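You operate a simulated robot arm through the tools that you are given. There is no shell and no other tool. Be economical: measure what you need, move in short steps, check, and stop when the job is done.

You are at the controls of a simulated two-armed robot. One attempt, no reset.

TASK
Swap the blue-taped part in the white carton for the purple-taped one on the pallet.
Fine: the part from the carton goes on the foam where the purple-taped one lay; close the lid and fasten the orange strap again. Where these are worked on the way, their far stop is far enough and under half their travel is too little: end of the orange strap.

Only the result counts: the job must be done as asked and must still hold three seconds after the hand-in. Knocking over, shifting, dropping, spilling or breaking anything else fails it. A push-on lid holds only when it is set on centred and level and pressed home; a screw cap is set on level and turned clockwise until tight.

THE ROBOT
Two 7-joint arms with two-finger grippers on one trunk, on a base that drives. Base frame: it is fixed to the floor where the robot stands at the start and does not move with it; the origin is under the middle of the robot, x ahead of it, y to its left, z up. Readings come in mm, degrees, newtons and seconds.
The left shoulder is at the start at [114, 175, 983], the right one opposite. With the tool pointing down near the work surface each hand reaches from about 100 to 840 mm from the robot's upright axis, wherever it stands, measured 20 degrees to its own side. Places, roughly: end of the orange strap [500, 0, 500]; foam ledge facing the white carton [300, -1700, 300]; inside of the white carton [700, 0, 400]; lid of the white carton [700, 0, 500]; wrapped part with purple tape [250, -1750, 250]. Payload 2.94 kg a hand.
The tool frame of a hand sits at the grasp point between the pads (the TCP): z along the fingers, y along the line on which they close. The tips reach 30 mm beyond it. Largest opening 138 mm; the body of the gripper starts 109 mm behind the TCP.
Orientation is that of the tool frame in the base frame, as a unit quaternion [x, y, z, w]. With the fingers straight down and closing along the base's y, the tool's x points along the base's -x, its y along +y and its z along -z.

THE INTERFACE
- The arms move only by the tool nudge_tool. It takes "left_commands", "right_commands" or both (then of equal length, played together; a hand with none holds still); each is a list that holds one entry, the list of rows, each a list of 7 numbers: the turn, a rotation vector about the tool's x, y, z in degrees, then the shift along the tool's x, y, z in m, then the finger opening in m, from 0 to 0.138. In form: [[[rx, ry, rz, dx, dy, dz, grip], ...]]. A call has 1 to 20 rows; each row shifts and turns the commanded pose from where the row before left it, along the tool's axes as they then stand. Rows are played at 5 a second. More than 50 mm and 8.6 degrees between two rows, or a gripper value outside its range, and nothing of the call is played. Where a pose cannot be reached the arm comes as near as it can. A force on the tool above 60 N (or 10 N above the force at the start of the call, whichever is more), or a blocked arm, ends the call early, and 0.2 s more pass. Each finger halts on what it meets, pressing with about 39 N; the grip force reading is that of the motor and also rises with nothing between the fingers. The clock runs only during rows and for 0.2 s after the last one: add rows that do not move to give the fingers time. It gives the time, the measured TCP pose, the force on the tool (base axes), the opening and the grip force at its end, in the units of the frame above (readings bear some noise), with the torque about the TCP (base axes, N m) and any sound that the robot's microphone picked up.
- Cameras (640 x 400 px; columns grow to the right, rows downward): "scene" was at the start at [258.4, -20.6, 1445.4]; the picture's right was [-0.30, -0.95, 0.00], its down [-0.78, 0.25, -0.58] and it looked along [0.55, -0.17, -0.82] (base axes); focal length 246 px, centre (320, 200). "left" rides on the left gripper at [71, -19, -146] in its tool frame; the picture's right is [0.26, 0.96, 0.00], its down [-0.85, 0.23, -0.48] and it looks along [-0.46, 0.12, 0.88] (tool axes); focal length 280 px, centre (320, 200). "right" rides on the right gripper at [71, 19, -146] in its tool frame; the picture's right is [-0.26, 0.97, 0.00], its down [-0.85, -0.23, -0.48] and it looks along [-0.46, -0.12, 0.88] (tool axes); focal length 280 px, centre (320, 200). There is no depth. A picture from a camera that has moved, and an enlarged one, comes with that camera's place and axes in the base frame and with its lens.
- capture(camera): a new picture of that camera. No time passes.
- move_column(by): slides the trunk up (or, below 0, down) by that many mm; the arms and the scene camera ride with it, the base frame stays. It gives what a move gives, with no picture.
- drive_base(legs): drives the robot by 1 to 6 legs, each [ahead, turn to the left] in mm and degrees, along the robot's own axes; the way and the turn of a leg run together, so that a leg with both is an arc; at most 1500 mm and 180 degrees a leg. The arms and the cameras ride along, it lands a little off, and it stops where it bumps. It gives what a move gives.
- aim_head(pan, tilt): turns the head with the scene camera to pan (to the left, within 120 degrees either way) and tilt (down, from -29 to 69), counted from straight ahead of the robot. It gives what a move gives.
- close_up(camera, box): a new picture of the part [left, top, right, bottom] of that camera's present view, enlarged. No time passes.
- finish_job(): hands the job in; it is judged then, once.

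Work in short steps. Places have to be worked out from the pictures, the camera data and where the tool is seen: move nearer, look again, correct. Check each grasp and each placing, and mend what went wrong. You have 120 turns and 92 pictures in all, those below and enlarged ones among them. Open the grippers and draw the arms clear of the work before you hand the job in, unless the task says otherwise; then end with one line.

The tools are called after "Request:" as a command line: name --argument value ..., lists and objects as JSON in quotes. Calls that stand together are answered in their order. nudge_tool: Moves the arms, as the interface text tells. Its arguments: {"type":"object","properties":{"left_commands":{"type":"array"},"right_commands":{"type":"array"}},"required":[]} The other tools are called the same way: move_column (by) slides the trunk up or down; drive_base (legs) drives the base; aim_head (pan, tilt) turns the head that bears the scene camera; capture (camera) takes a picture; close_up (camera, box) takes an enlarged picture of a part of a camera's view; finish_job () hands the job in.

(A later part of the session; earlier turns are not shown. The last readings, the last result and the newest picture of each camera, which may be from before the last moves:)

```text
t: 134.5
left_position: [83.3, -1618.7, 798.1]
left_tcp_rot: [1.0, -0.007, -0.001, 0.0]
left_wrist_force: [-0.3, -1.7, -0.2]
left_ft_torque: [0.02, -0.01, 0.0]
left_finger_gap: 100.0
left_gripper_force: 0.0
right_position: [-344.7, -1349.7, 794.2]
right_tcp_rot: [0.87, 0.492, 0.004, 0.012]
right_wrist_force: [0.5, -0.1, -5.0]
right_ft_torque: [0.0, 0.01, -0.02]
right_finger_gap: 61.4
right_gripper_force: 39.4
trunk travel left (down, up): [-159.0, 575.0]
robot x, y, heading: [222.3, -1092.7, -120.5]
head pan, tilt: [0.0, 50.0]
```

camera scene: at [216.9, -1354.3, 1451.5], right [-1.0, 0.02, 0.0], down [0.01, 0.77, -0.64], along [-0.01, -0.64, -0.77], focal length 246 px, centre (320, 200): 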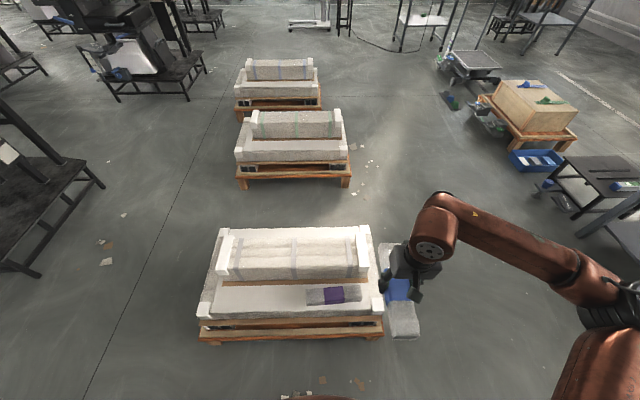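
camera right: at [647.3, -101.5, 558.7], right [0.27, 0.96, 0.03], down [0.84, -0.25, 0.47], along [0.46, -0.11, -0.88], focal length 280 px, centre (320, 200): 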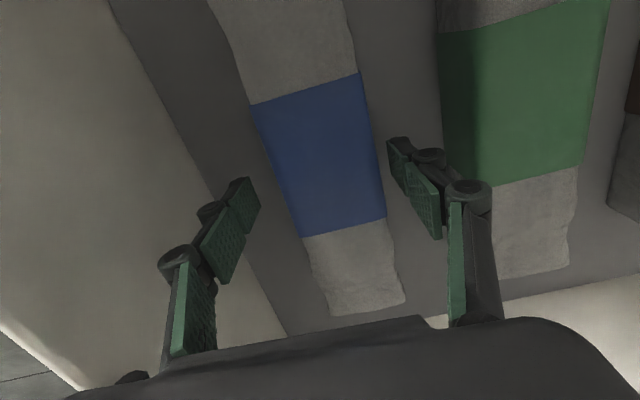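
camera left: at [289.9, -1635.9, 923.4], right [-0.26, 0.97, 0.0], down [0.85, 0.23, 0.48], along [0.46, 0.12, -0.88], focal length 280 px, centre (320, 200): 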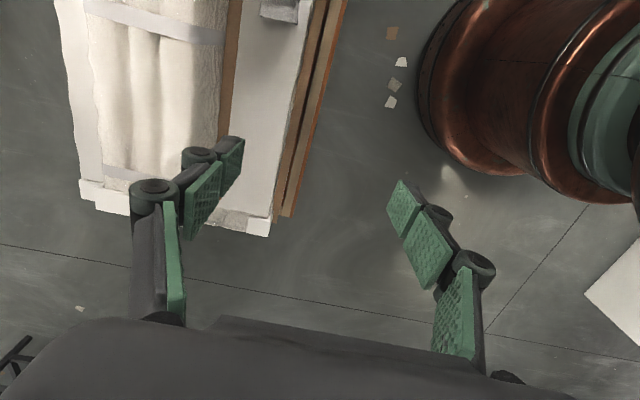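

The left hand is now aligned with the bar. I move above it and look.

Request:
nudge_tool --left_commands '[[[0, 0, 0, 0.0089, 0.0166, 0.0426, 0.1], [0, 0, 0, 0.0089, 0.0166, 0.0426, 0.1], [0, 0, 0, 0.0089, 0.0166, 0.0426, 0.1], [0, 0, 0, 0.0089, 0.0166, 0.0426, 0.1], [0, 0, 0, 0.0089, 0.0166, 0.0426, 0.1], [0, 0, 0, 0.0089, 0.0166, 0.0426, 0.1], [0, 0, 0, 0.0089, 0.0166, 0.0426, 0.1], [0, 0, 0, 0, 0, 0, 0.1]]]'

Request:
capture --camera "left"

```text
t: 136.3
left_position: [216.5, -1723.1, 565.7]
left_tcp_rot: [1.0, -0.005, -0.001, 0.0]
left_wrist_force: [0.4, 0.7, 0.5]
left_ft_torque: [-0.01, 0.02, 0.02]
left_finger_gap: 99.8
left_gripper_force: 0.0
left hand out of reach, approached as far as the arm can: row 3, 4, 5, 6, 7
right_position: [-346.1, -1349.5, 792.5]
right_tcp_rot: [0.871, 0.492, 0.004, 0.013]
right_wrist_force: [-0.1, 0.2, -6.1]
right_ft_torque: [0.0, 0.01, -0.01]
right_finger_gap: 61.4
right_gripper_force: 38.8
trunk travel left (down, up): [-159.0, 575.0]
robot x, y, heading: [221.0, -1085.0, -120.5]
head pan, tilt: [0.0, 50.0]
```

```text
19 pictures are left
camera left: at [287.3, -1705.0, 708.6], right [0.25, -0.97, 0.0], down [-0.85, -0.22, 0.48], along [-0.46, -0.12, -0.88], focal length 280 px, centre (320, 200)
```

left: 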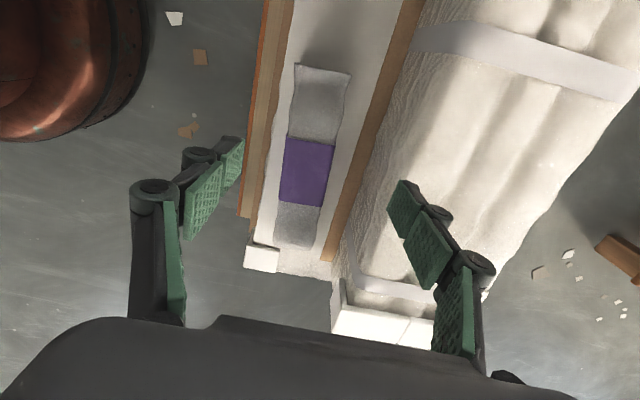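

By triangulation the bar's top is at z≈378, centre (152, -1724), yawed about 5°. This stance limits the left arm, so I raise the hand and move the base to about (450, -1200), heading -150°, where the wrist is near neutral.

Request:
nudge_tool --left_commands '[[[0, 0, 0, 0, 0, -0.04, 0.1], [0, 0, 0, 0, 0, -0.04, 0.1], [0, 0, 0, 0, 0, -0.04, 0.1], [0, 0, 0, 0, 0, -0.04, 0.1], [0, 0, 0, 0, 0, -0.04, 0.1], [0, 0, 0, 0, 0, -0.04, 0.1], [0, 0, 0, 0, 0, 0, 0.1]]]'

Request:
drive_base --legs '[[0, -86.2], [-256, 0], [0, 56.7]]'

Request:
nudge_tool --left_commands '[[[0, 0, 0, 0, 0, 0, 0.1], [0, 0, 0, 0, 0, 0, 0.1], [0, 0, 0, 0, 0, 0, 0.1], [0, 0, 0, 0, 0, 0, 0.1]]]'

```text
t: 137.9
left_position: [218.8, -1723.6, 805.2]
left_tcp_rot: [1.0, -0.005, 0.0, 0.0]
left_wrist_force: [-0.9, -0.5, 0.1]
left_ft_torque: [0.0, -0.01, 0.02]
left_finger_gap: 99.9
left_gripper_force: 0.1
right_position: [-346.3, -1351.0, 792.7]
right_tcp_rot: [0.87, 0.493, 0.004, 0.012]
right_wrist_force: [0.1, -0.1, -4.7]
right_ft_torque: [0.0, 0.01, -0.03]
right_finger_gap: 61.5
right_gripper_force: 39.1
trunk travel left (down, up): [-159.0, 575.0]
robot x, y, heading: [219.6, -1090.8, -120.8]
head pan, tilt: [0.0, 50.0]
```

```text
t: 143.0
left_position: [-263.3, -1209.0, 796.4]
left_tcp_rot: [0.732, -0.682, 0.0, -0.002]
left_wrist_force: [1.2, -1.6, 2.6]
left_ft_torque: [0.16, 0.23, -0.01]
left_finger_gap: 99.8
left_gripper_force: 0.0
right_position: [58.5, -626.1, 787.0]
right_tcp_rot: [0.975, -0.222, 0.005, 0.012]
right_wrist_force: [-1.8, -2.4, -5.0]
right_ft_torque: [0.17, 0.04, -0.03]
right_finger_gap: 61.1
right_gripper_force: 39.0
trunk travel left (down, up): [-159.0, 575.0]
robot x, y, heading: [378.1, -1166.3, 154.6]
head pan, tilt: [0.0, 50.0]
stopped in leg 2: the robot was blocked; the commanded pose is now the measured one
```

```text
t: 143.4
left_position: [-293.5, -1218.4, 812.2]
left_tcp_rot: [0.761, -0.644, -0.05, 0.051]
left_wrist_force: [-1.6, -1.4, -0.5]
left_ft_torque: [0.11, -0.19, -0.03]
left_finger_gap: 99.9
left_gripper_force: 0.1
right_position: [92.6, -709.2, 774.6]
right_tcp_rot: [0.976, -0.184, 0.084, 0.081]
right_wrist_force: [-5.4, -0.7, -1.9]
right_ft_torque: [0.24, -0.31, 0.09]
right_finger_gap: 61.4
right_gripper_force: 39.0
trunk travel left (down, up): [-159.0, 575.0]
robot x, y, heading: [377.2, -1164.7, 154.7]
head pan, tilt: [0.0, 50.0]
stopped in row 2 (right hand): the arm was blocked; the commanded pose is now the measured one
```

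The base stopped at (378, -1166), which is good enough. I let it settle, then turn to about -147°.

Request:
nudge_tool --left_commands '[[[0, 0, 0, 0, 0, 0, 0.1], [0, 0, 0, 0, 0, 0, 0.1], [0, 0, 0, 0, 0, 0, 0.1], [0, 0, 0, 0, 0, 0, 0.1], [0, 0, 0, 0, 0, 0, 0.1], [0, 0, 0, 0, 0, 0, 0.1]]]'

Request:
drive_base --legs '[[0, 58]]'

Request:
nudge_tool --left_commands '[[[0, 0, 0, 0, 0, 0, 0.1], [0, 0, 0, 0, 0, 0, 0.1], [0, 0, 0, 0, 0, 0, 0.1], [0, 0, 0, 0, 0, 0, 0.1]]]'

```text
t: 143.7
left_position: [-273.3, -1271.7, 916.1]
left_tcp_rot: [0.796, -0.572, -0.175, 0.095]
left_wrist_force: [-2.4, -3.8, -4.4]
left_ft_torque: [0.45, -0.1, -0.21]
left_finger_gap: 100.3
left_gripper_force: 0.0
right_position: [162.3, -786.4, 806.7]
right_tcp_rot: [0.977, -0.171, 0.062, 0.113]
right_wrist_force: [-1.2, -2.7, -7.2]
right_ft_torque: [0.08, -0.19, 0.04]
right_finger_gap: 61.4
right_gripper_force: 39.1
trunk travel left (down, up): [-159.0, 575.0]
robot x, y, heading: [379.4, -1161.6, 154.5]
head pan, tilt: [0.0, 50.0]
stopped in row 1 (left hand): the arm was blocked; the commanded pose is now the measured one
```

```text
t: 144.5
left_position: [-260.4, -1265.2, 906.3]
left_tcp_rot: [0.809, -0.56, -0.168, 0.064]
left_wrist_force: [1.1, -2.9, 2.1]
left_ft_torque: [0.32, -0.01, -0.09]
left_finger_gap: 100.0
left_gripper_force: 0.0
right_position: [161.0, -772.1, 802.5]
right_tcp_rot: [0.977, -0.188, 0.025, 0.096]
right_wrist_force: [-3.7, 0.8, -4.7]
right_ft_torque: [-0.22, -0.21, 0.0]
right_finger_gap: 61.3
right_gripper_force: 39.0
trunk travel left (down, up): [-159.0, 575.0]
robot x, y, heading: [381.9, -1165.1, 154.8]
head pan, tilt: [0.0, 50.0]
stopped in leg 1: the robot was blocked; the commanded pose is now the measured one
```

```text
t: 144.9
left_position: [-236.4, -1310.9, 955.8]
left_tcp_rot: [0.848, -0.481, -0.221, 0.007]
left_wrist_force: [-2.4, -1.1, -1.6]
left_ft_torque: [0.14, -0.11, -0.1]
left_finger_gap: 100.2
left_gripper_force: 0.0
right_position: [130.2, -740.5, 845.7]
right_tcp_rot: [0.959, -0.254, -0.103, 0.078]
right_wrist_force: [-1.6, -1.3, -7.3]
right_ft_torque: [0.09, -0.18, 0.01]
right_finger_gap: 61.6
right_gripper_force: 39.0
trunk travel left (down, up): [-159.0, 575.0]
robot x, y, heading: [380.0, -1160.0, 155.0]
head pan, tilt: [0.0, 50.0]
stopped in row 2 (left hand): the arm was blocked; the commanded pose is now the measured one
```

The base cannot turn here, so it touches something. I let it calm down and look around.

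Request:
nudge_tool --left_commands '[[[0, 0, 0, 0, 0, 0, 0.1], [0, 0, 0, 0, 0, 0, 0.1], [0, 0, 0, 0, 0, 0, 0.1], [0, 0, 0, 0, 0, 0, 0.1], [0, 0, 0, 0, 0, 0, 0.1], [0, 0, 0, 0, 0, 0, 0.1]]]'

Request:
nudge_tool --left_commands '[[[0, 0, 0, 0, 0, 0, 0.1], [0, 0, 0, 0, 0, 0, 0.1], [0, 0, 0, 0, 0, 0, 0.1], [0, 0, 0, 0, 0, 0, 0.1], [0, 0, 0, 0, 0, 0, 0.1], [0, 0, 0, 0, 0, 0, 0.1]]]'

Request:
aim_head --pan 70 --tilt 60

Request:
capture --camera "scene"

```text
t: 145.2
left_position: [-168.7, -1344.1, 999.0]
left_tcp_rot: [0.837, -0.475, -0.27, 0.023]
left_wrist_force: [-0.2, 1.3, 3.0]
left_ft_torque: [-0.23, -0.16, 0.06]
left_finger_gap: 100.0
left_gripper_force: 0.4
right_position: [193.6, -754.2, 875.5]
right_tcp_rot: [0.951, -0.265, -0.146, 0.062]
right_wrist_force: [2.0, -6.1, -5.6]
right_ft_torque: [0.53, 0.13, -0.18]
right_finger_gap: 61.7
right_gripper_force: 39.3
trunk travel left (down, up): [-159.0, 575.0]
robot x, y, heading: [376.4, -1165.4, 155.1]
head pan, tilt: [0.0, 50.0]
stopped in row 1 (left hand): the arm was blocked; the commanded pose is now the measured one
```

```text
t: 146.1
left_position: [-154.3, -1365.5, 1011.7]
left_tcp_rot: [0.846, -0.45, -0.286, 0.003]
left_wrist_force: [0.8, 1.3, 1.7]
left_ft_torque: [-0.1, 0.02, 0.06]
left_finger_gap: 100.2
left_gripper_force: 0.8
right_position: [186.0, -734.7, 894.5]
right_tcp_rot: [0.937, -0.283, -0.193, 0.069]
right_wrist_force: [5.9, -3.3, -5.5]
right_ft_torque: [0.32, 0.34, -0.17]
right_finger_gap: 61.4
right_gripper_force: 39.0
trunk travel left (down, up): [-159.0, 575.0]
robot x, y, heading: [380.7, -1162.6, 154.8]
head pan, tilt: [0.0, 50.0]
stopped in row 4 (right hand): the arm was blocked; the commanded pose is now the measured one
```

```text
t: 147.5
left_position: [-176.7, -1349.6, 996.9]
left_tcp_rot: [0.847, -0.458, -0.268, 0.011]
left_wrist_force: [-0.1, 0.2, 0.4]
left_ft_torque: [0.0, 0.04, -0.01]
left_finger_gap: 100.2
left_gripper_force: 0.1
right_position: [174.6, -729.5, 879.9]
right_tcp_rot: [0.94, -0.288, -0.17, 0.059]
right_wrist_force: [0.5, -0.6, -5.2]
right_ft_torque: [0.01, 0.01, -0.01]
right_finger_gap: 61.4
right_gripper_force: 39.8
trunk travel left (down, up): [-159.0, 575.0]
robot x, y, heading: [378.4, -1163.6, 154.8]
head pan, tilt: [70.0, 60.0]
```

```text
18 pictures are left
camera scene: at [162.8, -1130.9, 1439.2], right [-0.71, 0.71, 0.0], down [0.61, 0.61, -0.5], along [-0.35, -0.35, -0.87], focal length 246 px, centre (320, 200)
```

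scene: 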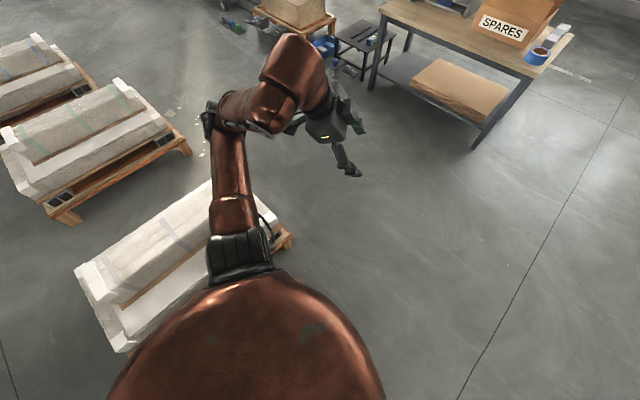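

All is calm and nothing is touching; the blocks seem due to the swaying. I retry the turn now that it has settled.

Request:
drive_base --legs '[[0, 58]]'

Request:
nudge_tool --left_commands '[[[0, 0, 0, 0, 0, 0, 0.1], [0, 0, 0, 0, 0, 0, 0.1], [0, 0, 0, 0, 0, 0, 0.1], [0, 0, 0, 0, 0, 0, 0.1]]]'

```text
t: 148.4
left_position: [-177.4, -1350.6, 1015.9]
left_tcp_rot: [0.836, -0.473, -0.278, 0.02]
left_wrist_force: [1.7, 1.1, 4.6]
left_ft_torque: [-0.29, -0.19, 0.07]
left_finger_gap: 100.0
left_gripper_force: 0.0
right_position: [211.0, -701.1, 803.9]
right_tcp_rot: [0.94, -0.339, -0.024, -0.01]
right_wrist_force: [6.1, -1.5, -10.6]
right_ft_torque: [0.01, 0.33, 0.04]
right_finger_gap: 61.5
right_gripper_force: 39.3
trunk travel left (down, up): [-159.0, 575.0]
robot x, y, heading: [378.0, -1165.4, 157.3]
head pan, tilt: [70.0, 60.0]
stopped in leg 1: the robot was blocked; the commanded pose is now the measured one
```

```text
t: 149.4
left_position: [-179.4, -1351.8, 1015.5]
left_tcp_rot: [0.836, -0.473, -0.28, 0.018]
left_wrist_force: [0.0, 0.2, 0.2]
left_ft_torque: [-0.01, -0.01, -0.03]
left_finger_gap: 100.0
left_gripper_force: 0.1
right_position: [211.0, -701.7, 802.9]
right_tcp_rot: [0.94, -0.339, -0.022, -0.013]
right_wrist_force: [-0.4, -0.2, -4.9]
right_ft_torque: [0.01, -0.04, 0.03]
right_finger_gap: 61.2
right_gripper_force: 38.2
trunk travel left (down, up): [-159.0, 575.0]
robot x, y, heading: [379.9, -1163.8, 157.2]
head pan, tilt: [70.0, 60.0]
```

It really is blocked after 2.5°. I look toward the rear on both sides.

Request:
aim_head --pan 120 --tilt 45

Request:
capture --camera "scene"

Request:
aim_head --pan -110 --tilt 50

Request:
capture --camera "scene"

```text
t: 150.6
left_position: [-178.6, -1351.4, 1016.0]
left_tcp_rot: [0.835, -0.473, -0.28, 0.017]
left_wrist_force: [-0.3, -0.5, -0.2]
left_ft_torque: [0.01, -0.01, -0.01]
left_finger_gap: 99.8
left_gripper_force: 0.0
right_position: [212.5, -702.4, 803.2]
right_tcp_rot: [0.94, -0.34, -0.021, -0.014]
right_wrist_force: [-0.3, -0.1, -5.3]
right_ft_torque: [0.01, 0.01, -0.01]
right_finger_gap: 61.3
right_gripper_force: 38.8
trunk travel left (down, up): [-159.0, 575.0]
robot x, y, heading: [374.9, -1163.0, 157.3]
head pan, tilt: [120.0, 45.0]
```

```text
17 pictures are left
camera scene: at [217.3, -1171.2, 1458.5], right [-0.99, -0.13, 0.0], down [-0.09, 0.7, -0.71], along [0.09, -0.7, -0.71], focal length 246 px, centre (320, 200)
```

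scene: 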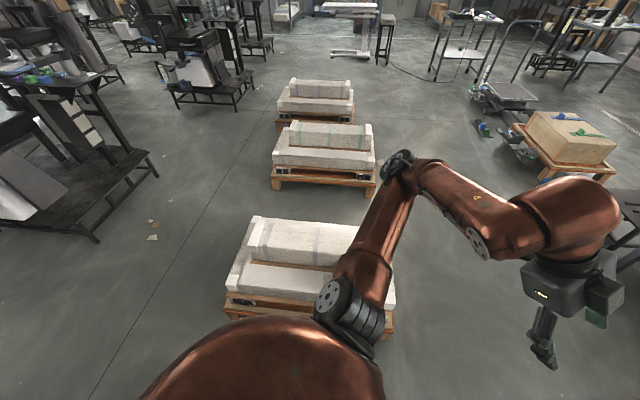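

```text
t: 153.8
left_position: [-178.7, -1351.0, 1015.0]
left_tcp_rot: [0.835, -0.473, -0.279, 0.017]
left_wrist_force: [0.6, 0.2, -0.2]
left_ft_torque: [0.01, -0.01, -0.03]
left_finger_gap: 99.8
left_gripper_force: 0.1
right_position: [211.3, -703.2, 803.0]
right_tcp_rot: [0.94, -0.339, -0.022, -0.014]
right_wrist_force: [-0.3, -0.8, -4.9]
right_ft_torque: [0.02, 0.01, 0.0]
right_finger_gap: 61.5
right_gripper_force: 38.2
trunk travel left (down, up): [-159.0, 575.0]
robot x, y, heading: [378.7, -1168.5, 157.2]
head pan, tilt: [-110.0, 50.0]
```

```text
16 pictures are left
camera scene: at [259.4, -1033.9, 1451.6], right [0.73, -0.68, 0.0], down [-0.52, -0.56, -0.64], along [0.44, 0.47, -0.77], focal length 246 px, centre (320, 200)
```

scene: 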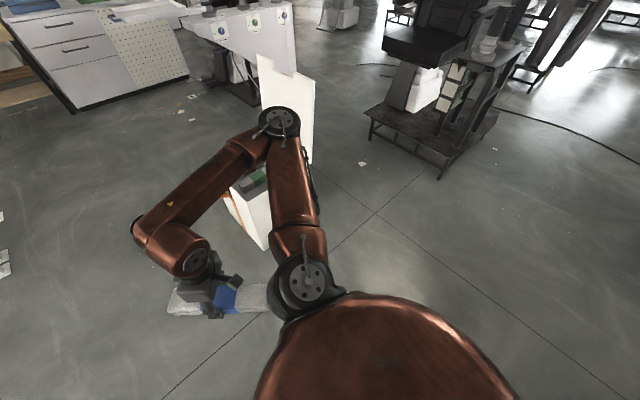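

Nothing is visible around the base. I try rolling 120 mm forward, away from whatever is behind, and then turning.

Request:
drive_base --legs '[[120, 0]]'

Request:
drive_base --legs '[[0, 55]]'

```text
t: 155.1
left_position: [-291.0, -1303.7, 1015.5]
left_tcp_rot: [0.836, -0.473, -0.279, 0.018]
left_wrist_force: [-0.8, 0.1, -0.7]
left_ft_torque: [0.0, -0.02, 0.0]
left_finger_gap: 99.9
left_gripper_force: 0.0
right_position: [101.1, -654.6, 802.6]
right_tcp_rot: [0.94, -0.34, -0.022, -0.013]
right_wrist_force: [-0.6, 0.4, -5.8]
right_ft_torque: [0.01, -0.03, 0.01]
right_finger_gap: 61.2
right_gripper_force: 38.9
trunk travel left (down, up): [-159.0, 575.0]
robot x, y, heading: [266.0, -1118.7, 157.1]
head pan, tilt: [-110.0, 50.0]
```

```text
t: 156.0
left_position: [-282.2, -1326.4, 1014.1]
left_tcp_rot: [0.844, -0.457, -0.279, 0.022]
left_wrist_force: [0.1, 0.8, 0.1]
left_ft_torque: [0.04, -0.03, -0.03]
left_finger_gap: 100.2
left_gripper_force: 0.1
right_position: [82.8, -661.6, 802.1]
right_tcp_rot: [0.946, -0.323, -0.02, -0.015]
right_wrist_force: [-0.4, -0.7, -4.8]
right_ft_torque: [0.04, 0.03, -0.03]
right_finger_gap: 61.6
right_gripper_force: 39.1
trunk travel left (down, up): [-159.0, 575.0]
robot x, y, heading: [267.0, -1117.5, 159.5]
head pan, tilt: [-110.0, 50.0]
stopped in leg 1: the robot was blocked; the commanded pose is now the measured one
```

Rolling is free but the left turn stops. I test a small right turn and a gentle left arc.

Request:
drive_base --legs '[[0, -10]]'

Request:
drive_base --legs '[[0, 15]]'

```text
t: 156.8
left_position: [-292.0, -1294.5, 1014.8]
left_tcp_rot: [0.831, -0.48, -0.28, 0.014]
left_wrist_force: [0.7, -0.4, -1.1]
left_ft_torque: [-0.03, -0.02, 0.03]
left_finger_gap: 100.2
left_gripper_force: 0.0
right_position: [106.9, -651.1, 802.9]
right_tcp_rot: [0.937, -0.348, -0.022, -0.015]
right_wrist_force: [-0.6, -0.8, -5.2]
right_ft_torque: [0.03, 0.0, -0.01]
right_finger_gap: 61.4
right_gripper_force: 38.9
trunk travel left (down, up): [-159.0, 575.0]
robot x, y, heading: [263.7, -1117.7, 156.3]
head pan, tilt: [-110.0, 50.0]
stopped in leg 1: the robot was blocked; the commanded pose is now the measured one
```

```text
t: 158.1
left_position: [-226.0, -1436.8, 1014.1]
left_tcp_rot: [0.888, -0.365, -0.275, 0.051]
left_wrist_force: [0.3, 0.3, -0.1]
left_ft_torque: [0.08, -0.01, 0.02]
left_finger_gap: 99.8
left_gripper_force: 0.1
right_position: [-9.4, -711.1, 803.6]
right_tcp_rot: [0.975, -0.222, -0.025, -0.013]
right_wrist_force: [-0.2, -0.1, -6.3]
right_ft_torque: [0.0, 0.04, -0.01]
right_finger_gap: 61.4
right_gripper_force: 39.1
trunk travel left (down, up): [-159.0, 575.0]
robot x, y, heading: [265.2, -1115.2, 171.9]
head pan, tilt: [-110.0, 50.0]
```

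Small turns work. I turn left in three 15° legs to about -143°.

Request:
drive_base --legs '[[0, 15], [0, 15], [0, 15]]'

Request:
nudge_tool --left_commands '[[[0, 0, 0, 0, 0, 0, 0.1], [0, 0, 0, 0, 0, 0, 0.1], [0, 0, 0, 0, 0, 0, 0.1], [0, 0, 0, 0, 0, 0, 0.1]]]'

```text
t: 161.2
left_position: [143.2, -1692.1, 1015.4]
left_tcp_rot: [0.96, 0.002, -0.235, 0.152]
left_wrist_force: [0.6, -0.4, -0.1]
left_ft_torque: [-0.03, 0.02, -0.01]
left_finger_gap: 100.1
left_gripper_force: 0.1
right_position: [-217.1, -1024.1, 802.3]
right_tcp_rot: [0.985, 0.169, -0.027, -0.002]
right_wrist_force: [0.1, 0.9, -5.7]
right_ft_torque: [0.01, 0.01, 0.01]
right_finger_gap: 61.2
right_gripper_force: 39.0
trunk travel left (down, up): [-159.0, 575.0]
robot x, y, heading: [269.5, -1119.3, -143.4]
head pan, tilt: [-110.0, 50.0]
```

```text
t: 162.2
left_position: [143.6, -1691.7, 1013.7]
left_tcp_rot: [0.96, 0.002, -0.235, 0.153]
left_wrist_force: [0.3, 0.6, 0.2]
left_ft_torque: [-0.01, -0.01, -0.01]
left_finger_gap: 99.9
left_gripper_force: 0.1
right_position: [-217.5, -1023.0, 802.3]
right_tcp_rot: [0.985, 0.168, -0.029, -0.002]
right_wrist_force: [0.2, 0.4, -4.8]
right_ft_torque: [-0.04, 0.03, -0.01]
right_finger_gap: 61.2
right_gripper_force: 38.7
trunk travel left (down, up): [-159.0, 575.0]
robot x, y, heading: [267.1, -1115.9, -143.5]
head pan, tilt: [-110.0, 50.0]
```

The left hand is now right above the bar. I straighten it, align to the bar's 5° yaw and descend to z≈520 to look.

Request:
nudge_tool --left_commands '[[[3.33, 5.6, -0.93, 0, 0, 0, 0.1], [3.33, 5.6, -0.93, 0, 0, 0, 0.1], [3.33, 5.6, -0.93, 0, 0, 0, 0.1], [3.33, 5.6, -0.93, 0, 0, 0, 0.1], [3.33, 5.6, -0.93, 0, 0, 0, 0.1], [0, 0, 0, 0.0005, 0.003, 0.045, 0.1], [0, 0, 0, 0.0005, 0.003, 0.045, 0.1], [0, 0, 0, 0.0005, 0.003, 0.045, 0.1], [0, 0, 0, 0.0005, 0.003, 0.045, 0.1], [0, 0, 0, 0.0005, 0.003, 0.045, 0.1], [0, 0, 0, 0.0005, 0.003, 0.045, 0.1], [0, 0, 0, 0.0005, 0.003, 0.045, 0.1], [0, 0, 0, 0.0005, 0.003, 0.045, 0.1], [0, 0, 0, 0.0005, 0.003, 0.045, 0.1], [0, 0, 0, 0.0005, 0.003, 0.045, 0.1], [0, 0, 0, 0.0005, 0.003, 0.045, 0.1], [0, 0, 0, 0, 0, 0, 0.1]]]'

Request:
capture --camera "left"

```text
t: 165.8
left_position: [151.7, -1722.5, 519.0]
left_tcp_rot: [0.999, 0.043, 0.0, -0.001]
left_wrist_force: [0.6, -0.3, -0.8]
left_ft_torque: [0.01, -0.02, -0.02]
left_finger_gap: 99.9
left_gripper_force: 0.0
right_position: [-216.3, -1023.8, 802.8]
right_tcp_rot: [0.985, 0.168, -0.028, -0.001]
right_wrist_force: [0.6, 0.6, -5.0]
right_ft_torque: [0.01, 0.0, 0.0]
right_finger_gap: 61.2
right_gripper_force: 39.4
trunk travel left (down, up): [-159.0, 575.0]
robot x, y, heading: [264.6, -1117.8, -143.6]
head pan, tilt: [-110.0, 50.0]
```

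```text
15 pictures are left
camera left: at [219.4, -1697.0, 664.0], right [0.34, -0.94, 0.0], down [-0.83, -0.3, 0.48], along [-0.45, -0.16, -0.88], focal length 280 px, centre (320, 200)
```

left: 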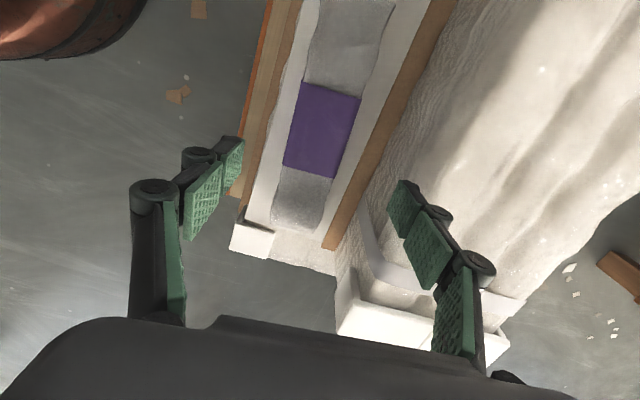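

The bar's centre confirms at (152, -1723), top z≈382, yaw 5°: the hand is right above. I narrow the fingers to 80 mm, descend and grip.

Request:
nudge_tool --left_commands '[[[0, 0, 0, 0, 0, 0, 0.082], [0, 0, 0, 0, 0, 0.04, 0.082], [0, 0, 0, 0, 0, 0.04, 0.082], [0, 0, 0, 0, 0, 0.03, 0.082], [0, 0, 0, 0, 0, 0.015, 0.082], [0, 0, 0, 0, 0, 0.008, 0.082], [0, 0, 0, 0, 0, 0, 0.082], [0, 0, 0, 0, 0, 0, 0], [0, 0, 0, 0, 0, 0, 0], [0, 0, 0, 0, 0, 0, 0], [0, 0, 0, 0, 0, 0, 0]]]'

```text
t: 168.2
left_position: [151.8, -1721.5, 386.3]
left_tcp_rot: [0.999, 0.043, 0.0, -0.001]
left_wrist_force: [-0.1, -2.5, 1.2]
left_ft_torque: [-0.23, -0.05, -0.07]
left_finger_gap: 61.4
left_gripper_force: 39.1
right_position: [-216.3, -1023.6, 804.0]
right_tcp_rot: [0.985, 0.168, -0.028, -0.002]
right_wrist_force: [-0.7, 0.0, -4.7]
right_ft_torque: [-0.01, 0.02, 0.02]
right_finger_gap: 61.5
right_gripper_force: 38.2
trunk travel left (down, up): [-159.0, 575.0]
robot x, y, heading: [265.2, -1114.9, -143.3]
head pan, tilt: [-110.0, 50.0]
```

Gripped at 61.4 mm. I lift the purple bar clear, then reposition the base in small turns so that the right hand can reach the vacated place.

Request:
nudge_tool --left_commands '[[[0, 0, 0, 0, 0, -0.02, 0], [0, 0, 0, 0, 0, -0.03, 0], [0, 0, 0, 0, 0, -0.04, 0], [0, 0, 0, 0, 0, -0.04, 0], [0, 0, 0, 0, 0, -0.04, 0], [0, 0, 0, 0, 0, -0.04, 0], [0, 0, 0, 0, 0, -0.04, 0], [0, 0, 0, 0, 0, -0.04, 0], [0, 0, 0, 0, 0, -0.04, 0], [0, 0, 0, 0, 0, -0.04, 0], [0, 0, 0, 0, 0, -0.04, 0], [0, 0, 0, 0, 0, -0.03, 0], [0, 0, 0, 0, 0, 0, 0]]]'

Request:
drive_base --legs '[[0, -13], [0, -13], [0, -11], [225, 0]]'

Request:
drive_base --legs '[[0, 15], [0, 15], [0, 15], [0, 15], [0, 15], [0, 15]]'

```text
t: 171.0
left_position: [148.9, -1723.4, 827.0]
left_tcp_rot: [0.999, 0.043, 0.0, -0.002]
left_wrist_force: [0.4, 0.2, -5.8]
left_ft_torque: [0.02, -0.03, 0.02]
left_finger_gap: 61.3
left_gripper_force: 38.6
right_position: [-217.8, -1023.6, 803.3]
right_tcp_rot: [0.985, 0.168, -0.026, -0.003]
right_wrist_force: [0.5, -0.6, -4.6]
right_ft_torque: [-0.01, 0.0, 0.03]
right_finger_gap: 61.2
right_gripper_force: 38.7
trunk travel left (down, up): [-159.0, 575.0]
robot x, y, heading: [266.4, -1117.0, -143.4]
head pan, tilt: [-110.0, 50.0]
```

```text
t: 175.0
left_position: [-412.1, -1534.7, 825.7]
left_tcp_rot: [0.962, -0.273, 0.0, -0.002]
left_wrist_force: [-0.7, 0.5, -6.2]
left_ft_torque: [0.02, -0.04, -0.01]
left_finger_gap: 61.1
left_gripper_force: 39.0
right_position: [-288.9, -753.4, 801.7]
right_tcp_rot: [0.988, -0.149, -0.025, -0.011]
right_wrist_force: [0.0, -0.1, -6.0]
right_ft_torque: [0.03, -0.03, -0.03]
right_finger_gap: 61.1
right_gripper_force: 39.5
trunk travel left (down, up): [-159.0, 575.0]
robot x, y, heading: [44.8, -1117.8, -180.1]
head pan, tilt: [-110.0, 50.0]
```

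```text
t: 180.7
left_position: [460.4, -1573.2, 827.3]
left_tcp_rot: [0.873, 0.488, -0.001, -0.002]
left_wrist_force: [-0.2, -0.1, -6.4]
left_ft_torque: [0.02, 0.03, 0.0]
left_finger_gap: 61.3
left_gripper_force: 39.1
right_position: [-319.0, -1449.8, 802.4]
right_tcp_rot: [0.805, 0.593, -0.026, 0.01]
right_wrist_force: [0.7, 1.0, -5.1]
right_ft_torque: [0.01, 0.04, 0.01]
right_finger_gap: 61.2
right_gripper_force: 39.1
trunk travel left (down, up): [-159.0, 575.0]
robot x, y, heading: [40.7, -1116.5, -90.0]
head pan, tilt: [-110.0, 50.0]
```

Both bars are held well and the base is at (41, -1117). I turn 52° more and begin rotating the right hand to line its bar up.

Request:
drive_base --legs '[[0, 13], [0, 13], [0, 13], [0, 13]]'

Request:
nudge_tool --right_commands '[[[0, 0, 0, 0, 0, 0, 0], [0, 0, 0, 0, 0, 0, 0], [0, 0, 0, 0, 0, 0, 0], [0, 0, -7.54, 0, 0, 0, 0], [0, 0, -7.54, 0, 0, 0, 0], [0, 0, -7.54, 0, 0, 0, 0], [0, 0, -7.54, 0, 0, 0, 0], [0, 0, -7.54, 0, 0, 0, 0], [0, 0, -7.54, 0, 0, 0, 0], [0, 0, -7.54, 0, 0, 0, 0], [0, 0, -7.54, 0, 0, 0, 0], [0, 0, 0, 0, 0, 0, 0]]]'

```text
t: 184.4
left_position: [659.3, -1069.9, 826.3]
left_tcp_rot: [0.571, 0.821, -0.002, -0.002]
left_wrist_force: [0.7, 0.5, -6.0]
left_ft_torque: [-0.04, 0.0, 0.02]
left_finger_gap: 61.4
left_gripper_force: 39.1
right_position: [82.4, -1608.8, 804.7]
right_tcp_rot: [0.463, 0.886, -0.019, 0.021]
right_wrist_force: [0.4, 0.2, -5.3]
right_ft_torque: [0.0, 0.03, -0.03]
right_finger_gap: 61.4
right_gripper_force: 39.3
trunk travel left (down, up): [-159.0, 575.0]
robot x, y, heading: [43.3, -1119.4, -38.3]
head pan, tilt: [-110.0, 50.0]
```

```text
t: 187.0
left_position: [658.9, -1070.6, 826.1]
left_tcp_rot: [0.572, 0.82, -0.001, -0.001]
left_wrist_force: [-0.4, 0.5, -6.2]
left_ft_torque: [0.0, 0.01, 0.02]
left_finger_gap: 61.4
left_gripper_force: 38.9
right_position: [82.1, -1609.1, 802.4]
right_tcp_rot: [0.054, 0.998, -0.025, 0.011]
right_wrist_force: [0.0, 0.2, -4.8]
right_ft_torque: [0.0, 0.0, -0.03]
right_finger_gap: 61.4
right_gripper_force: 39.1
right hand out of reach, approached as far as the arm can: row 10, 11
trunk travel left (down, up): [-159.0, 575.0]
robot x, y, heading: [40.3, -1116.6, -38.1]
head pan, tilt: [-110.0, 50.0]
```

The wrist nears its limit at 11° short, so I turn the base by those 11°, straighten the bar's tilt, and move above the vacated place.

Request:
drive_base --legs '[[0, 11]]'

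Request:
nudge_tool --right_commands '[[[0, 0, 0, 0, 0, 0, 0], [0, 0, 0, 0, 0, 0, 0], [-2.9, 1.3, 0, 0, 0, 0, 0], [0, 0, 0, 0.0044, -0.0159, 0.0375, 0], [0, 0, 0, 0.0044, -0.0159, 0.0375, 0], [0, 0, 0, 0.0044, -0.0159, 0.0375, 0], [0, 0, 0, 0.0044, -0.0159, 0.0375, 0], [0, 0, 0, 0.0044, -0.0159, 0.0375, 0], [0, 0, 0, 0.0044, -0.0159, 0.0375, 0], [0, 0, 0, 0.0044, -0.0159, 0.0375, 0], [0, 0, 0, 0.0044, -0.0159, 0.0375, 0], [0, 0, 0, 0, 0, 0, 0]]]'

```text
t: 188.1
left_position: [638.1, -950.8, 826.2]
left_tcp_rot: [0.489, 0.872, -0.002, -0.001]
left_wrist_force: [0.2, 0.5, -4.5]
left_ft_torque: [-0.03, 0.04, 0.01]
left_finger_gap: 61.5
left_gripper_force: 39.1
right_position: [176.9, -1592.5, 803.1]
right_tcp_rot: [-0.043, 0.999, -0.025, 0.013]
right_wrist_force: [-0.1, 0.1, -5.6]
right_ft_torque: [0.0, 0.0, 0.01]
right_finger_gap: 61.3
right_gripper_force: 38.7
trunk travel left (down, up): [-159.0, 575.0]
robot x, y, heading: [44.3, -1118.0, -26.9]
head pan, tilt: [-110.0, 50.0]
```

```text
t: 190.9
left_position: [639.6, -952.2, 825.6]
left_tcp_rot: [0.489, 0.872, -0.002, -0.002]
left_wrist_force: [0.9, -1.0, -4.0]
left_ft_torque: [0.06, 0.08, -0.02]
left_finger_gap: 61.4
left_gripper_force: 39.1
right_position: [559.3, -1694.0, 991.8]
right_tcp_rot: [-0.186, 0.84, -0.214, 0.463]
right_wrist_force: [0.6, -0.6, -5.7]
right_ft_torque: [0.05, 0.05, 0.02]
right_finger_gap: 61.2
right_gripper_force: 39.3
right hand out of reach, approached as far as the arm can: row 4, 5, 8
trunk travel left (down, up): [-159.0, 575.0]
robot x, y, heading: [42.3, -1117.1, -27.2]
head pan, tilt: [-110.0, 50.0]
stopped in row 12 (right hand): the arm was blocked; the commanded pose is now the measured one
```

The right arm flipped into another configuration near its wrist limit, but still holds the bar. I bring it back to its neutral tool-down attitude first.

Request:
nudge_tool --right_commands '[[[0, 0, 0, 0, 0, 0, 0], [-1.24, 6.22, 4.69, 0, 0, 0, 0], [-1.24, 6.22, 4.69, 0, 0, 0, 0], [-1.24, 6.22, 4.69, 0, 0, 0, 0], [-1.24, 6.22, 4.69, 0, 0, 0, 0], [-1.24, 6.22, 4.69, 0, 0, 0, 0], [-1.24, 6.22, 4.69, 0, 0, 0, 0], [-1.24, 6.22, 4.69, 0, 0, 0, 0], [-1.24, 6.22, 4.69, 0, 0, 0, 0], [-1.24, 6.22, 4.69, 0, 0, 0, 0], [-1.24, 6.22, 4.69, 0, 0, 0, 0], [0, 0, 0, 0, 0, 0, 0]]]'

Request:
aim_head --pan -30 --tilt 50

Request:
capture --camera "scene"

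```text
t: 193.5
left_position: [638.8, -951.3, 825.6]
left_tcp_rot: [0.488, 0.873, -0.001, -0.002]
left_wrist_force: [-0.4, 0.9, -5.1]
left_ft_torque: [0.0, -0.02, -0.02]
left_finger_gap: 61.4
left_gripper_force: 39.0
right_position: [495.4, -1768.2, 1007.9]
right_tcp_rot: [0.216, 0.976, -0.011, 0.026]
right_wrist_force: [-0.7, 0.5, -6.0]
right_ft_torque: [-0.06, -0.04, 0.02]
right_finger_gap: 61.4
right_gripper_force: 39.7
right hand out of reach, approached as far as the arm can: row 9, 10, 11
trunk travel left (down, up): [-159.0, 575.0]
robot x, y, heading: [42.9, -1118.0, -26.7]
head pan, tilt: [-110.0, 50.0]
```

```text
t: 195.0
left_position: [638.9, -951.9, 825.6]
left_tcp_rot: [0.489, 0.872, 0.0, -0.001]
left_wrist_force: [-0.1, 0.5, -4.6]
left_ft_torque: [0.02, 0.01, 0.03]
left_finger_gap: 61.3
left_gripper_force: 39.1
right_position: [496.1, -1767.9, 1007.1]
right_tcp_rot: [0.217, 0.976, -0.012, 0.025]
right_wrist_force: [-0.1, -0.3, -5.5]
right_ft_torque: [0.0, -0.01, 0.01]
right_finger_gap: 61.2
right_gripper_force: 39.5
trunk travel left (down, up): [-159.0, 575.0]
robot x, y, heading: [42.0, -1118.2, -26.7]
head pan, tilt: [-30.0, 50.0]
```

```text
14 pictures are left
camera scene: at [256.1, -1266.0, 1451.4], right [-0.84, -0.55, 0.0], down [-0.42, 0.64, -0.64], along [0.35, -0.54, -0.77], focal length 246 px, centre (320, 200)
```

scene: 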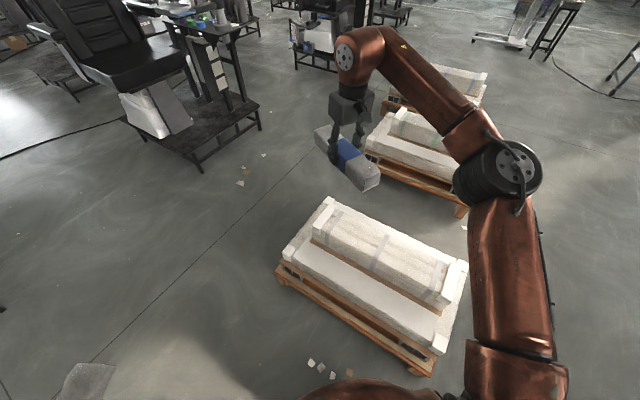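

The arm is back in its normal configuration and the ledge is free. I turn the base 5° right, bring the bar above the place at z≈650, then yaw it 30°.

Request:
drive_base --legs '[[0, -5]]'

Request:
nudge_tool --right_commands '[[[0, 0, 0, 0, 0, 0, 0], [0, 0, 0, 0, 0, 0, 0], [0, 0, 0, 0.0289, -0.0071, 0.0357, 0], [0, 0, 0, 0.0289, -0.0071, 0.0357, 0], [0, 0, 0, 0.0289, -0.0071, 0.0357, 0], [0, 0, 0, 0.0289, -0.0071, 0.0357, 0], [0, 0, 0, 0.0289, -0.0071, 0.0357, 0], [0, 0, 0, 0.0289, -0.0071, 0.0357, 0], [0, 0, 0, 0.0289, -0.0071, 0.0357, 0], [0, 0, 0, 0.0289, -0.0071, 0.0357, 0], [0, 0, 0, 0.0289, -0.0071, 0.0357, 0], [0, 0, 0, 0.0289, -0.0071, 0.0357, 0], [0, 0, 0, 0, 0, 0, 0]]]'

Request:
nudge_tool --right_commands '[[[0, 0, -6, 0, 0, 0, 0], [0, 0, -6, 0, 0, 0, 0], [0, 0, -6, 0, 0, 0, 0], [0, 0, -6, 0, 0, 0, 0], [0, 0, 0, 0, 0, 0, 0]]]'

```text
t: 195.9
left_position: [650.6, -1005.0, 826.3]
left_tcp_rot: [0.526, 0.85, -0.001, -0.002]
left_wrist_force: [0.0, 0.3, -3.9]
left_ft_torque: [0.06, 0.0, -0.03]
left_finger_gap: 61.4
left_gripper_force: 39.3
right_position: [436.9, -1806.7, 1007.6]
right_tcp_rot: [0.258, 0.966, -0.012, 0.025]
right_wrist_force: [-0.2, -0.3, -5.4]
right_ft_torque: [0.04, -0.08, 0.01]
right_finger_gap: 61.2
right_gripper_force: 39.2
trunk travel left (down, up): [-159.0, 575.0]
robot x, y, heading: [47.7, -1119.0, -32.0]
head pan, tilt: [-30.0, 50.0]
```

```text
t: 198.7
left_position: [651.7, -1004.0, 826.2]
left_tcp_rot: [0.526, 0.851, -0.001, -0.002]
left_wrist_force: [-0.3, 0.1, -5.2]
left_ft_torque: [-0.02, 0.01, 0.04]
left_finger_gap: 61.4
left_gripper_force: 38.8
right_position: [165.4, -1738.3, 631.5]
right_tcp_rot: [0.259, 0.965, -0.013, 0.024]
right_wrist_force: [-0.2, -0.5, -5.7]
right_ft_torque: [-0.03, 0.01, 0.01]
right_finger_gap: 61.5
right_gripper_force: 39.2
trunk travel left (down, up): [-159.0, 575.0]
robot x, y, heading: [40.6, -1118.1, -31.7]
head pan, tilt: [-30.0, 50.0]
```

```text
t: 199.9
left_position: [650.3, -1004.2, 826.8]
left_tcp_rot: [0.527, 0.85, -0.002, -0.001]
left_wrist_force: [0.1, -0.5, -5.5]
left_ft_torque: [0.0, -0.01, -0.01]
left_finger_gap: 61.2
left_gripper_force: 39.0
right_position: [169.6, -1722.7, 628.8]
right_tcp_rot: [0.083, 0.996, -0.021, 0.017]
right_wrist_force: [-0.7, 0.1, -4.8]
right_ft_torque: [0.02, -0.01, 0.01]
right_finger_gap: 61.3
right_gripper_force: 38.7
right hand out of reach, approached as far as the arm can: row 3, 4
trunk travel left (down, up): [-159.0, 575.0]
robot x, y, heading: [43.5, -1118.2, -31.9]
head pan, tilt: [-30.0, 50.0]
```

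The wrist's yaw limit blocks here. I raise the bar and move the base to the pallet's west side, about (-330, -1330) facing nearly +x, where little wrist yaw is needed.

Request:
nudge_tool --right_commands '[[[0, 0, 6, 0, 0, -0.02, 0], [0, 0, 6, 0, 0, -0.03, 0], [0, 0, 6, 0, 0, -0.04, 0], [0, 0, 0, 0, 0, -0.04, 0], [0, 0, 0, 0, 0, -0.04, 0], [0, 0, 0, 0, 0, -0.04, 0], [0, 0, 0, 0, 0, 0, 0]]]'

Request:
drive_base --legs '[[0, 15.4], [0, 15.4], [0, 15.4], [0, 15.4]]'

Request:
drive_base --legs '[[-215, 0], [-215, 0]]'

```text
t: 201.5
left_position: [650.9, -1005.4, 826.1]
left_tcp_rot: [0.526, 0.85, 0.0, -0.001]
left_wrist_force: [-0.1, -0.2, -6.1]
left_ft_torque: [0.04, 0.02, -0.01]
left_finger_gap: 61.2
left_gripper_force: 39.3
right_position: [161.6, -1711.5, 840.3]
right_tcp_rot: [0.238, 0.971, -0.018, 0.02]
right_wrist_force: [-0.8, -0.5, -6.1]
right_ft_torque: [0.05, -0.03, -0.02]
right_finger_gap: 61.4
right_gripper_force: 39.0
trunk travel left (down, up): [-159.0, 575.0]
robot x, y, heading: [45.3, -1116.2, -32.0]
head pan, tilt: [-30.0, 50.0]
```

```text
t: 205.5
left_position: [236.5, -530.0, 826.0]
left_tcp_rot: [0.019, 1.0, -0.002, -0.001]
left_wrist_force: [-0.8, 1.7, -5.1]
left_ft_torque: [-0.04, 0.01, -0.01]
left_finger_gap: 61.1
left_gripper_force: 39.1
right_position: [620.7, -1298.2, 841.4]
right_tcp_rot: [-0.291, 0.956, -0.006, 0.027]
right_wrist_force: [0.7, 1.0, -4.7]
right_ft_torque: [-0.03, -0.02, -0.01]
right_finger_gap: 61.5
right_gripper_force: 39.4
trunk travel left (down, up): [-159.0, 575.0]
robot x, y, heading: [46.4, -1118.4, 29.2]
head pan, tilt: [-30.0, 50.0]
```

```text
t: 208.5
left_position: [-139.7, -742.4, 825.9]
left_tcp_rot: [0.02, 1.0, -0.001, -0.001]
left_wrist_force: [-0.3, 0.9, -4.7]
left_ft_torque: [0.03, -0.01, 0.0]
left_finger_gap: 61.5
left_gripper_force: 39.3
right_position: [244.1, -1511.8, 841.3]
right_tcp_rot: [-0.289, 0.957, -0.005, 0.028]
right_wrist_force: [-0.1, 0.3, -4.6]
right_ft_torque: [0.02, -0.02, 0.01]
right_finger_gap: 61.2
right_gripper_force: 39.0
trunk travel left (down, up): [-159.0, 575.0]
robot x, y, heading: [-335.9, -1327.8, 29.2]
head pan, tilt: [-30.0, 50.0]
```

The base is in place. I turn to -5°, straighten the bar, move it over the vacated place and lower to z≈500, then look.

Request:
drive_base --legs '[[0, -12], [0, -12], [0, -10]]'

Request:
nudge_tool --right_commands '[[[0, 0, 0, 0, 0, 0, 0], [0, 0, 0, 0, 0, 0, 0], [-1.5, 2.9, -5.4, 0, 0, 0, 0], [0, 0, 0, -0.0292, 0.0183, 0, 0], [0, 0, 0, -0.0292, 0.0183, 0, 0], [0, 0, 0, -0.0292, 0.0183, 0, 0], [0, 0, 0, -0.0292, 0.0183, 0, 0], [0, 0, 0, 0, 0, 0.0426, 0], [0, 0, 0, 0, 0, 0.0426, 0], [0, 0, 0, 0, 0, 0.0426, 0], [0, 0, 0, 0, 0, 0.0426, 0], [0, 0, 0, 0, 0, 0.0426, 0], [0, 0, 0, 0, 0, 0.0426, 0], [0, 0, 0, 0, 0, 0.0426, 0], [0, 0, 0, 0, 0, 0.0426, 0], [0, 0, 0, 0, 0, 0, 0]]]'

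Request:
capture --camera "right"

```text
t: 211.1
left_position: [158.2, -952.1, 826.2]
left_tcp_rot: [0.313, 0.95, -0.001, -0.001]
left_wrist_force: [-0.2, -0.5, -5.4]
left_ft_torque: [-0.01, 0.03, 0.02]
left_finger_gap: 61.5
left_gripper_force: 39.4
right_position: [43.8, -1804.4, 840.5]
right_tcp_rot: [0.004, 1.0, -0.014, 0.024]
right_wrist_force: [0.2, -0.4, -5.7]
right_ft_torque: [0.03, -0.04, 0.0]
right_finger_gap: 61.2
right_gripper_force: 39.3
trunk travel left (down, up): [-159.0, 575.0]
robot x, y, heading: [-329.5, -1329.3, -5.0]
head pan, tilt: [-30.0, 50.0]
```

```text
t: 214.5
left_position: [157.7, -951.9, 825.9]
left_tcp_rot: [0.313, 0.95, -0.002, -0.001]
left_wrist_force: [0.1, 0.5, -5.3]
left_ft_torque: [0.0, 0.01, 0.01]
left_finger_gap: 61.3
left_gripper_force: 38.8
right_position: [152.2, -1721.8, 501.1]
right_tcp_rot: [-0.043, 0.999, -0.002, -0.001]
right_wrist_force: [0.1, -0.5, -5.4]
right_ft_torque: [0.01, 0.0, 0.04]
right_finger_gap: 61.2
right_gripper_force: 39.2
trunk travel left (down, up): [-159.0, 575.0]
robot x, y, heading: [-331.3, -1326.2, -4.9]
head pan, tilt: [-30.0, 50.0]
```

```text
13 pictures are left
camera right: at [80.5, -1708.5, 645.8], right [0.18, 0.98, 0.0], down [0.87, -0.16, 0.47], along [0.47, -0.09, -0.88], focal length 280 px, centre (320, 200)
```

right: 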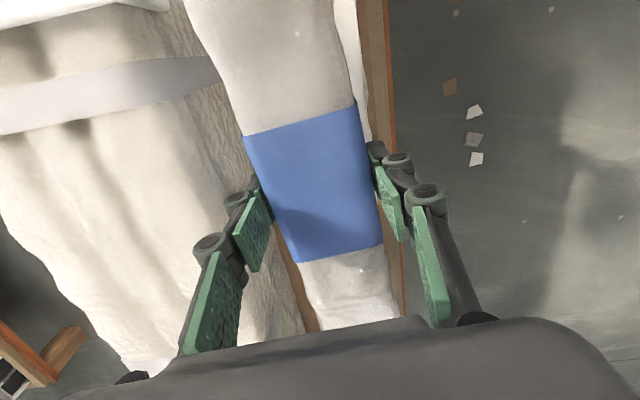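

The bar is aligned right over the ledge. I lower it until it rests, watching the force.

Request:
nudge_tool --right_commands '[[[0, 0, 0, 0, 0, 0.04, 0], [0, 0, 0, 0, 0, 0.04, 0], [0, 0, 0, 0, 0, 0.02, 0], [0, 0, 0, 0, 0, 0.008, 0], [0, 0, 0, 0, 0, 0.003, 0], [0, 0, 0, 0, 0, 0.003, 0], [0, 0, 0, 0, 0, 0, 0]]]'

```text
t: 216.1
left_position: [158.1, -951.7, 826.7]
left_tcp_rot: [0.314, 0.95, -0.002, -0.001]
left_wrist_force: [0.3, 0.3, -5.0]
left_ft_torque: [0.0, 0.04, 0.02]
left_finger_gap: 61.2
left_gripper_force: 38.9
right_position: [152.4, -1720.9, 385.6]
right_tcp_rot: [-0.042, 0.999, -0.001, -0.002]
right_wrist_force: [0.2, -0.3, -4.5]
right_ft_torque: [0.0, -0.01, -0.02]
right_finger_gap: 61.3
right_gripper_force: 39.1
trunk travel left (down, up): [-159.0, 575.0]
robot x, y, heading: [-329.3, -1327.6, -4.7]
head pan, tilt: [-30.0, 50.0]
```

Not yet resting; I go on in 2 mm steps.

Request:
nudge_tool --right_commands '[[[0, 0, 0, 0, 0, 0.002, 0], [0, 0, 0, 0, 0, 0.002, 0], [0, 0, 0, 0, 0, 0.002, 0], [0, 0, 0, 0, 0, 0, 0]]]'

Request:
nudge_tool --right_commands '[[[0, 0, 0, 0, 0, 0.001, 0], [0, 0, 0, 0, 0, 0.001, 0], [0, 0, 0, 0, 0, 0, 0]]]'

```text
t: 217.1
left_position: [157.7, -952.3, 825.9]
left_tcp_rot: [0.314, 0.95, -0.002, -0.002]
left_wrist_force: [-0.3, 0.4, -5.0]
left_ft_torque: [0.03, 0.03, 0.01]
left_finger_gap: 61.3
left_gripper_force: 39.5
right_position: [153.2, -1722.1, 380.9]
right_tcp_rot: [-0.043, 0.999, -0.002, 0.0]
right_wrist_force: [-1.0, -0.9, 3.4]
right_ft_torque: [0.34, -1.05, -0.09]
right_finger_gap: 61.4
right_gripper_force: 39.0
trunk travel left (down, up): [-159.0, 575.0]
robot x, y, heading: [-330.5, -1327.8, -5.0]
head pan, tilt: [-30.0, 50.0]
```

```text
t: 217.9
left_position: [156.4, -951.5, 826.0]
left_tcp_rot: [0.314, 0.95, -0.001, -0.002]
left_wrist_force: [0.7, 0.0, -5.2]
left_ft_torque: [0.0, 0.0, -0.02]
left_finger_gap: 61.6
left_gripper_force: 39.1
right_position: [153.1, -1721.7, 379.1]
right_tcp_rot: [-0.044, 0.999, -0.002, 0.0]
right_wrist_force: [1.7, 0.3, 3.9]
right_ft_torque: [0.11, -1.23, 0.01]
right_finger_gap: 61.3
right_gripper_force: 39.3
trunk travel left (down, up): [-159.0, 575.0]
robot x, y, heading: [-331.4, -1331.7, -4.8]
head pan, tilt: [-30.0, 50.0]
```

It rests (force turned upward). I release, rise straight up and check.

Request:
nudge_tool --right_commands '[[[0, 0, 0, 0, 0, 0, 0.07], [0, 0, 0, 0, 0, 0, 0.084], [0, 0, 0, 0, 0, 0, 0.084], [0, 0, 0, 0, 0, -0.02, 0.084], [0, 0, 0, 0, 0, -0.04, 0.084], [0, 0, 0, 0, 0, -0.04, 0.084], [0, 0, 0, 0, 0, -0.04, 0.084], [0, 0, 0, 0, 0, -0.04, 0.084], [0, 0, 0, 0, 0, -0.04, 0.084], [0, 0, 0, 0, 0, -0.04, 0.084], [0, 0, 0, 0, 0, -0.04, 0.084], [0, 0, 0, 0, 0, -0.04, 0.084], [0, 0, 0, 0, 0, -0.04, 0.084], [0, 0, 0, 0, 0, 0, 0.084]]]'

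Request:
capture --camera "right"

```text
t: 220.9
left_position: [157.9, -951.0, 826.5]
left_tcp_rot: [0.313, 0.95, -0.001, -0.001]
left_wrist_force: [1.2, -1.0, -5.2]
left_ft_torque: [0.02, 0.03, 0.02]
left_finger_gap: 61.3
left_gripper_force: 38.7
right_position: [154.3, -1721.7, 759.4]
right_tcp_rot: [-0.043, 0.999, -0.002, -0.001]
right_wrist_force: [-0.2, -0.4, 0.0]
right_ft_torque: [0.03, -0.02, 0.01]
right_finger_gap: 84.2
right_gripper_force: 0.1
trunk travel left (down, up): [-159.0, 575.0]
robot x, y, heading: [-331.4, -1329.7, -4.7]
head pan, tilt: [-30.0, 50.0]
```

```text
12 pictures are left
camera right: at [82.2, -1709.5, 904.9], right [0.18, 0.98, 0.0], down [0.87, -0.15, 0.47], along [0.47, -0.09, -0.88], focal length 280 px, centre (320, 200)
```

right: 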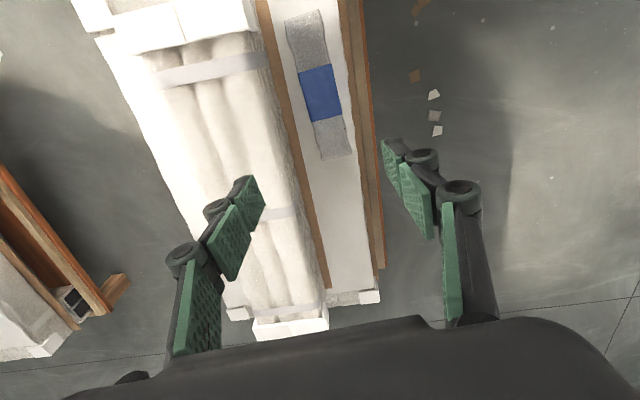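

The blue-taped bar lies on the foam where the purple one was. Now back to the carton with the purple bar: turn north, drive, and turn to face it.

Request:
drive_base --legs '[[0, 15], [0, 15], [0, 15], [0, 15], [0, 15], [0, 15]]'

Request:
drive_base --legs '[[0, 5], [1318, 0], [0, -15], [0, -15], [0, -15], [0, -15]]'

Request:
drive_base --legs '[[0, -15], [0, -15]]'

```text
t: 226.6
left_position: [-704.7, -836.2, 826.1]
left_tcp_rot: [-0.447, 0.895, -0.001, 0.0]
left_wrist_force: [0.4, 0.0, -5.8]
left_ft_torque: [-0.03, 0.02, 0.02]
left_finger_gap: 61.2
left_gripper_force: 39.3
right_position: [65.3, -845.8, 758.9]
right_tcp_rot: [0.734, -0.679, 0.002, 0.0]
right_wrist_force: [0.1, 0.2, -0.4]
right_ft_torque: [0.0, 0.01, -0.01]
right_finger_gap: 84.2
right_gripper_force: 0.0
trunk travel left (down, up): [-159.0, 575.0]
robot x, y, heading: [-331.0, -1327.9, 84.6]
head pan, tilt: [-30.0, 50.0]
```

```text
t: 237.3
left_position: [-105.0, 578.4, 826.6]
left_tcp_rot: [0.029, 1.0, -0.002, -0.002]
left_wrist_force: [-0.3, 0.3, -4.3]
left_ft_torque: [0.02, 0.01, 0.0]
left_finger_gap: 61.3
left_gripper_force: 38.5
right_position: [313.1, -69.0, 758.6]
right_tcp_rot: [-0.326, 0.945, -0.001, 0.0]
right_wrist_force: [0.2, 0.0, -0.3]
right_ft_torque: [0.03, 0.02, -0.01]
right_finger_gap: 84.1
right_gripper_force: 0.0
trunk travel left (down, up): [-159.0, 575.0]
robot x, y, heading: [-315.3, -6.9, 28.4]
head pan, tilt: [-30.0, 50.0]
```

```text
t: 239.4
left_position: [157.9, 400.8, 826.8]
left_tcp_rot: [0.285, 0.959, -0.002, -0.001]
left_wrist_force: [-0.4, 0.3, -5.7]
left_ft_torque: [0.0, 0.04, 0.0]
left_finger_gap: 61.4
left_gripper_force: 38.6
right_position: [197.3, -368.5, 758.4]
right_tcp_rot: [-0.072, 0.997, -0.001, -0.001]
right_wrist_force: [0.7, -0.3, 0.1]
right_ft_torque: [0.03, -0.02, 0.01]
right_finger_gap: 84.3
right_gripper_force: 0.1
trunk travel left (down, up): [-159.0, 575.0]
robot x, y, heading: [-308.1, -3.9, -1.2]
head pan, tilt: [-30.0, 50.0]
```

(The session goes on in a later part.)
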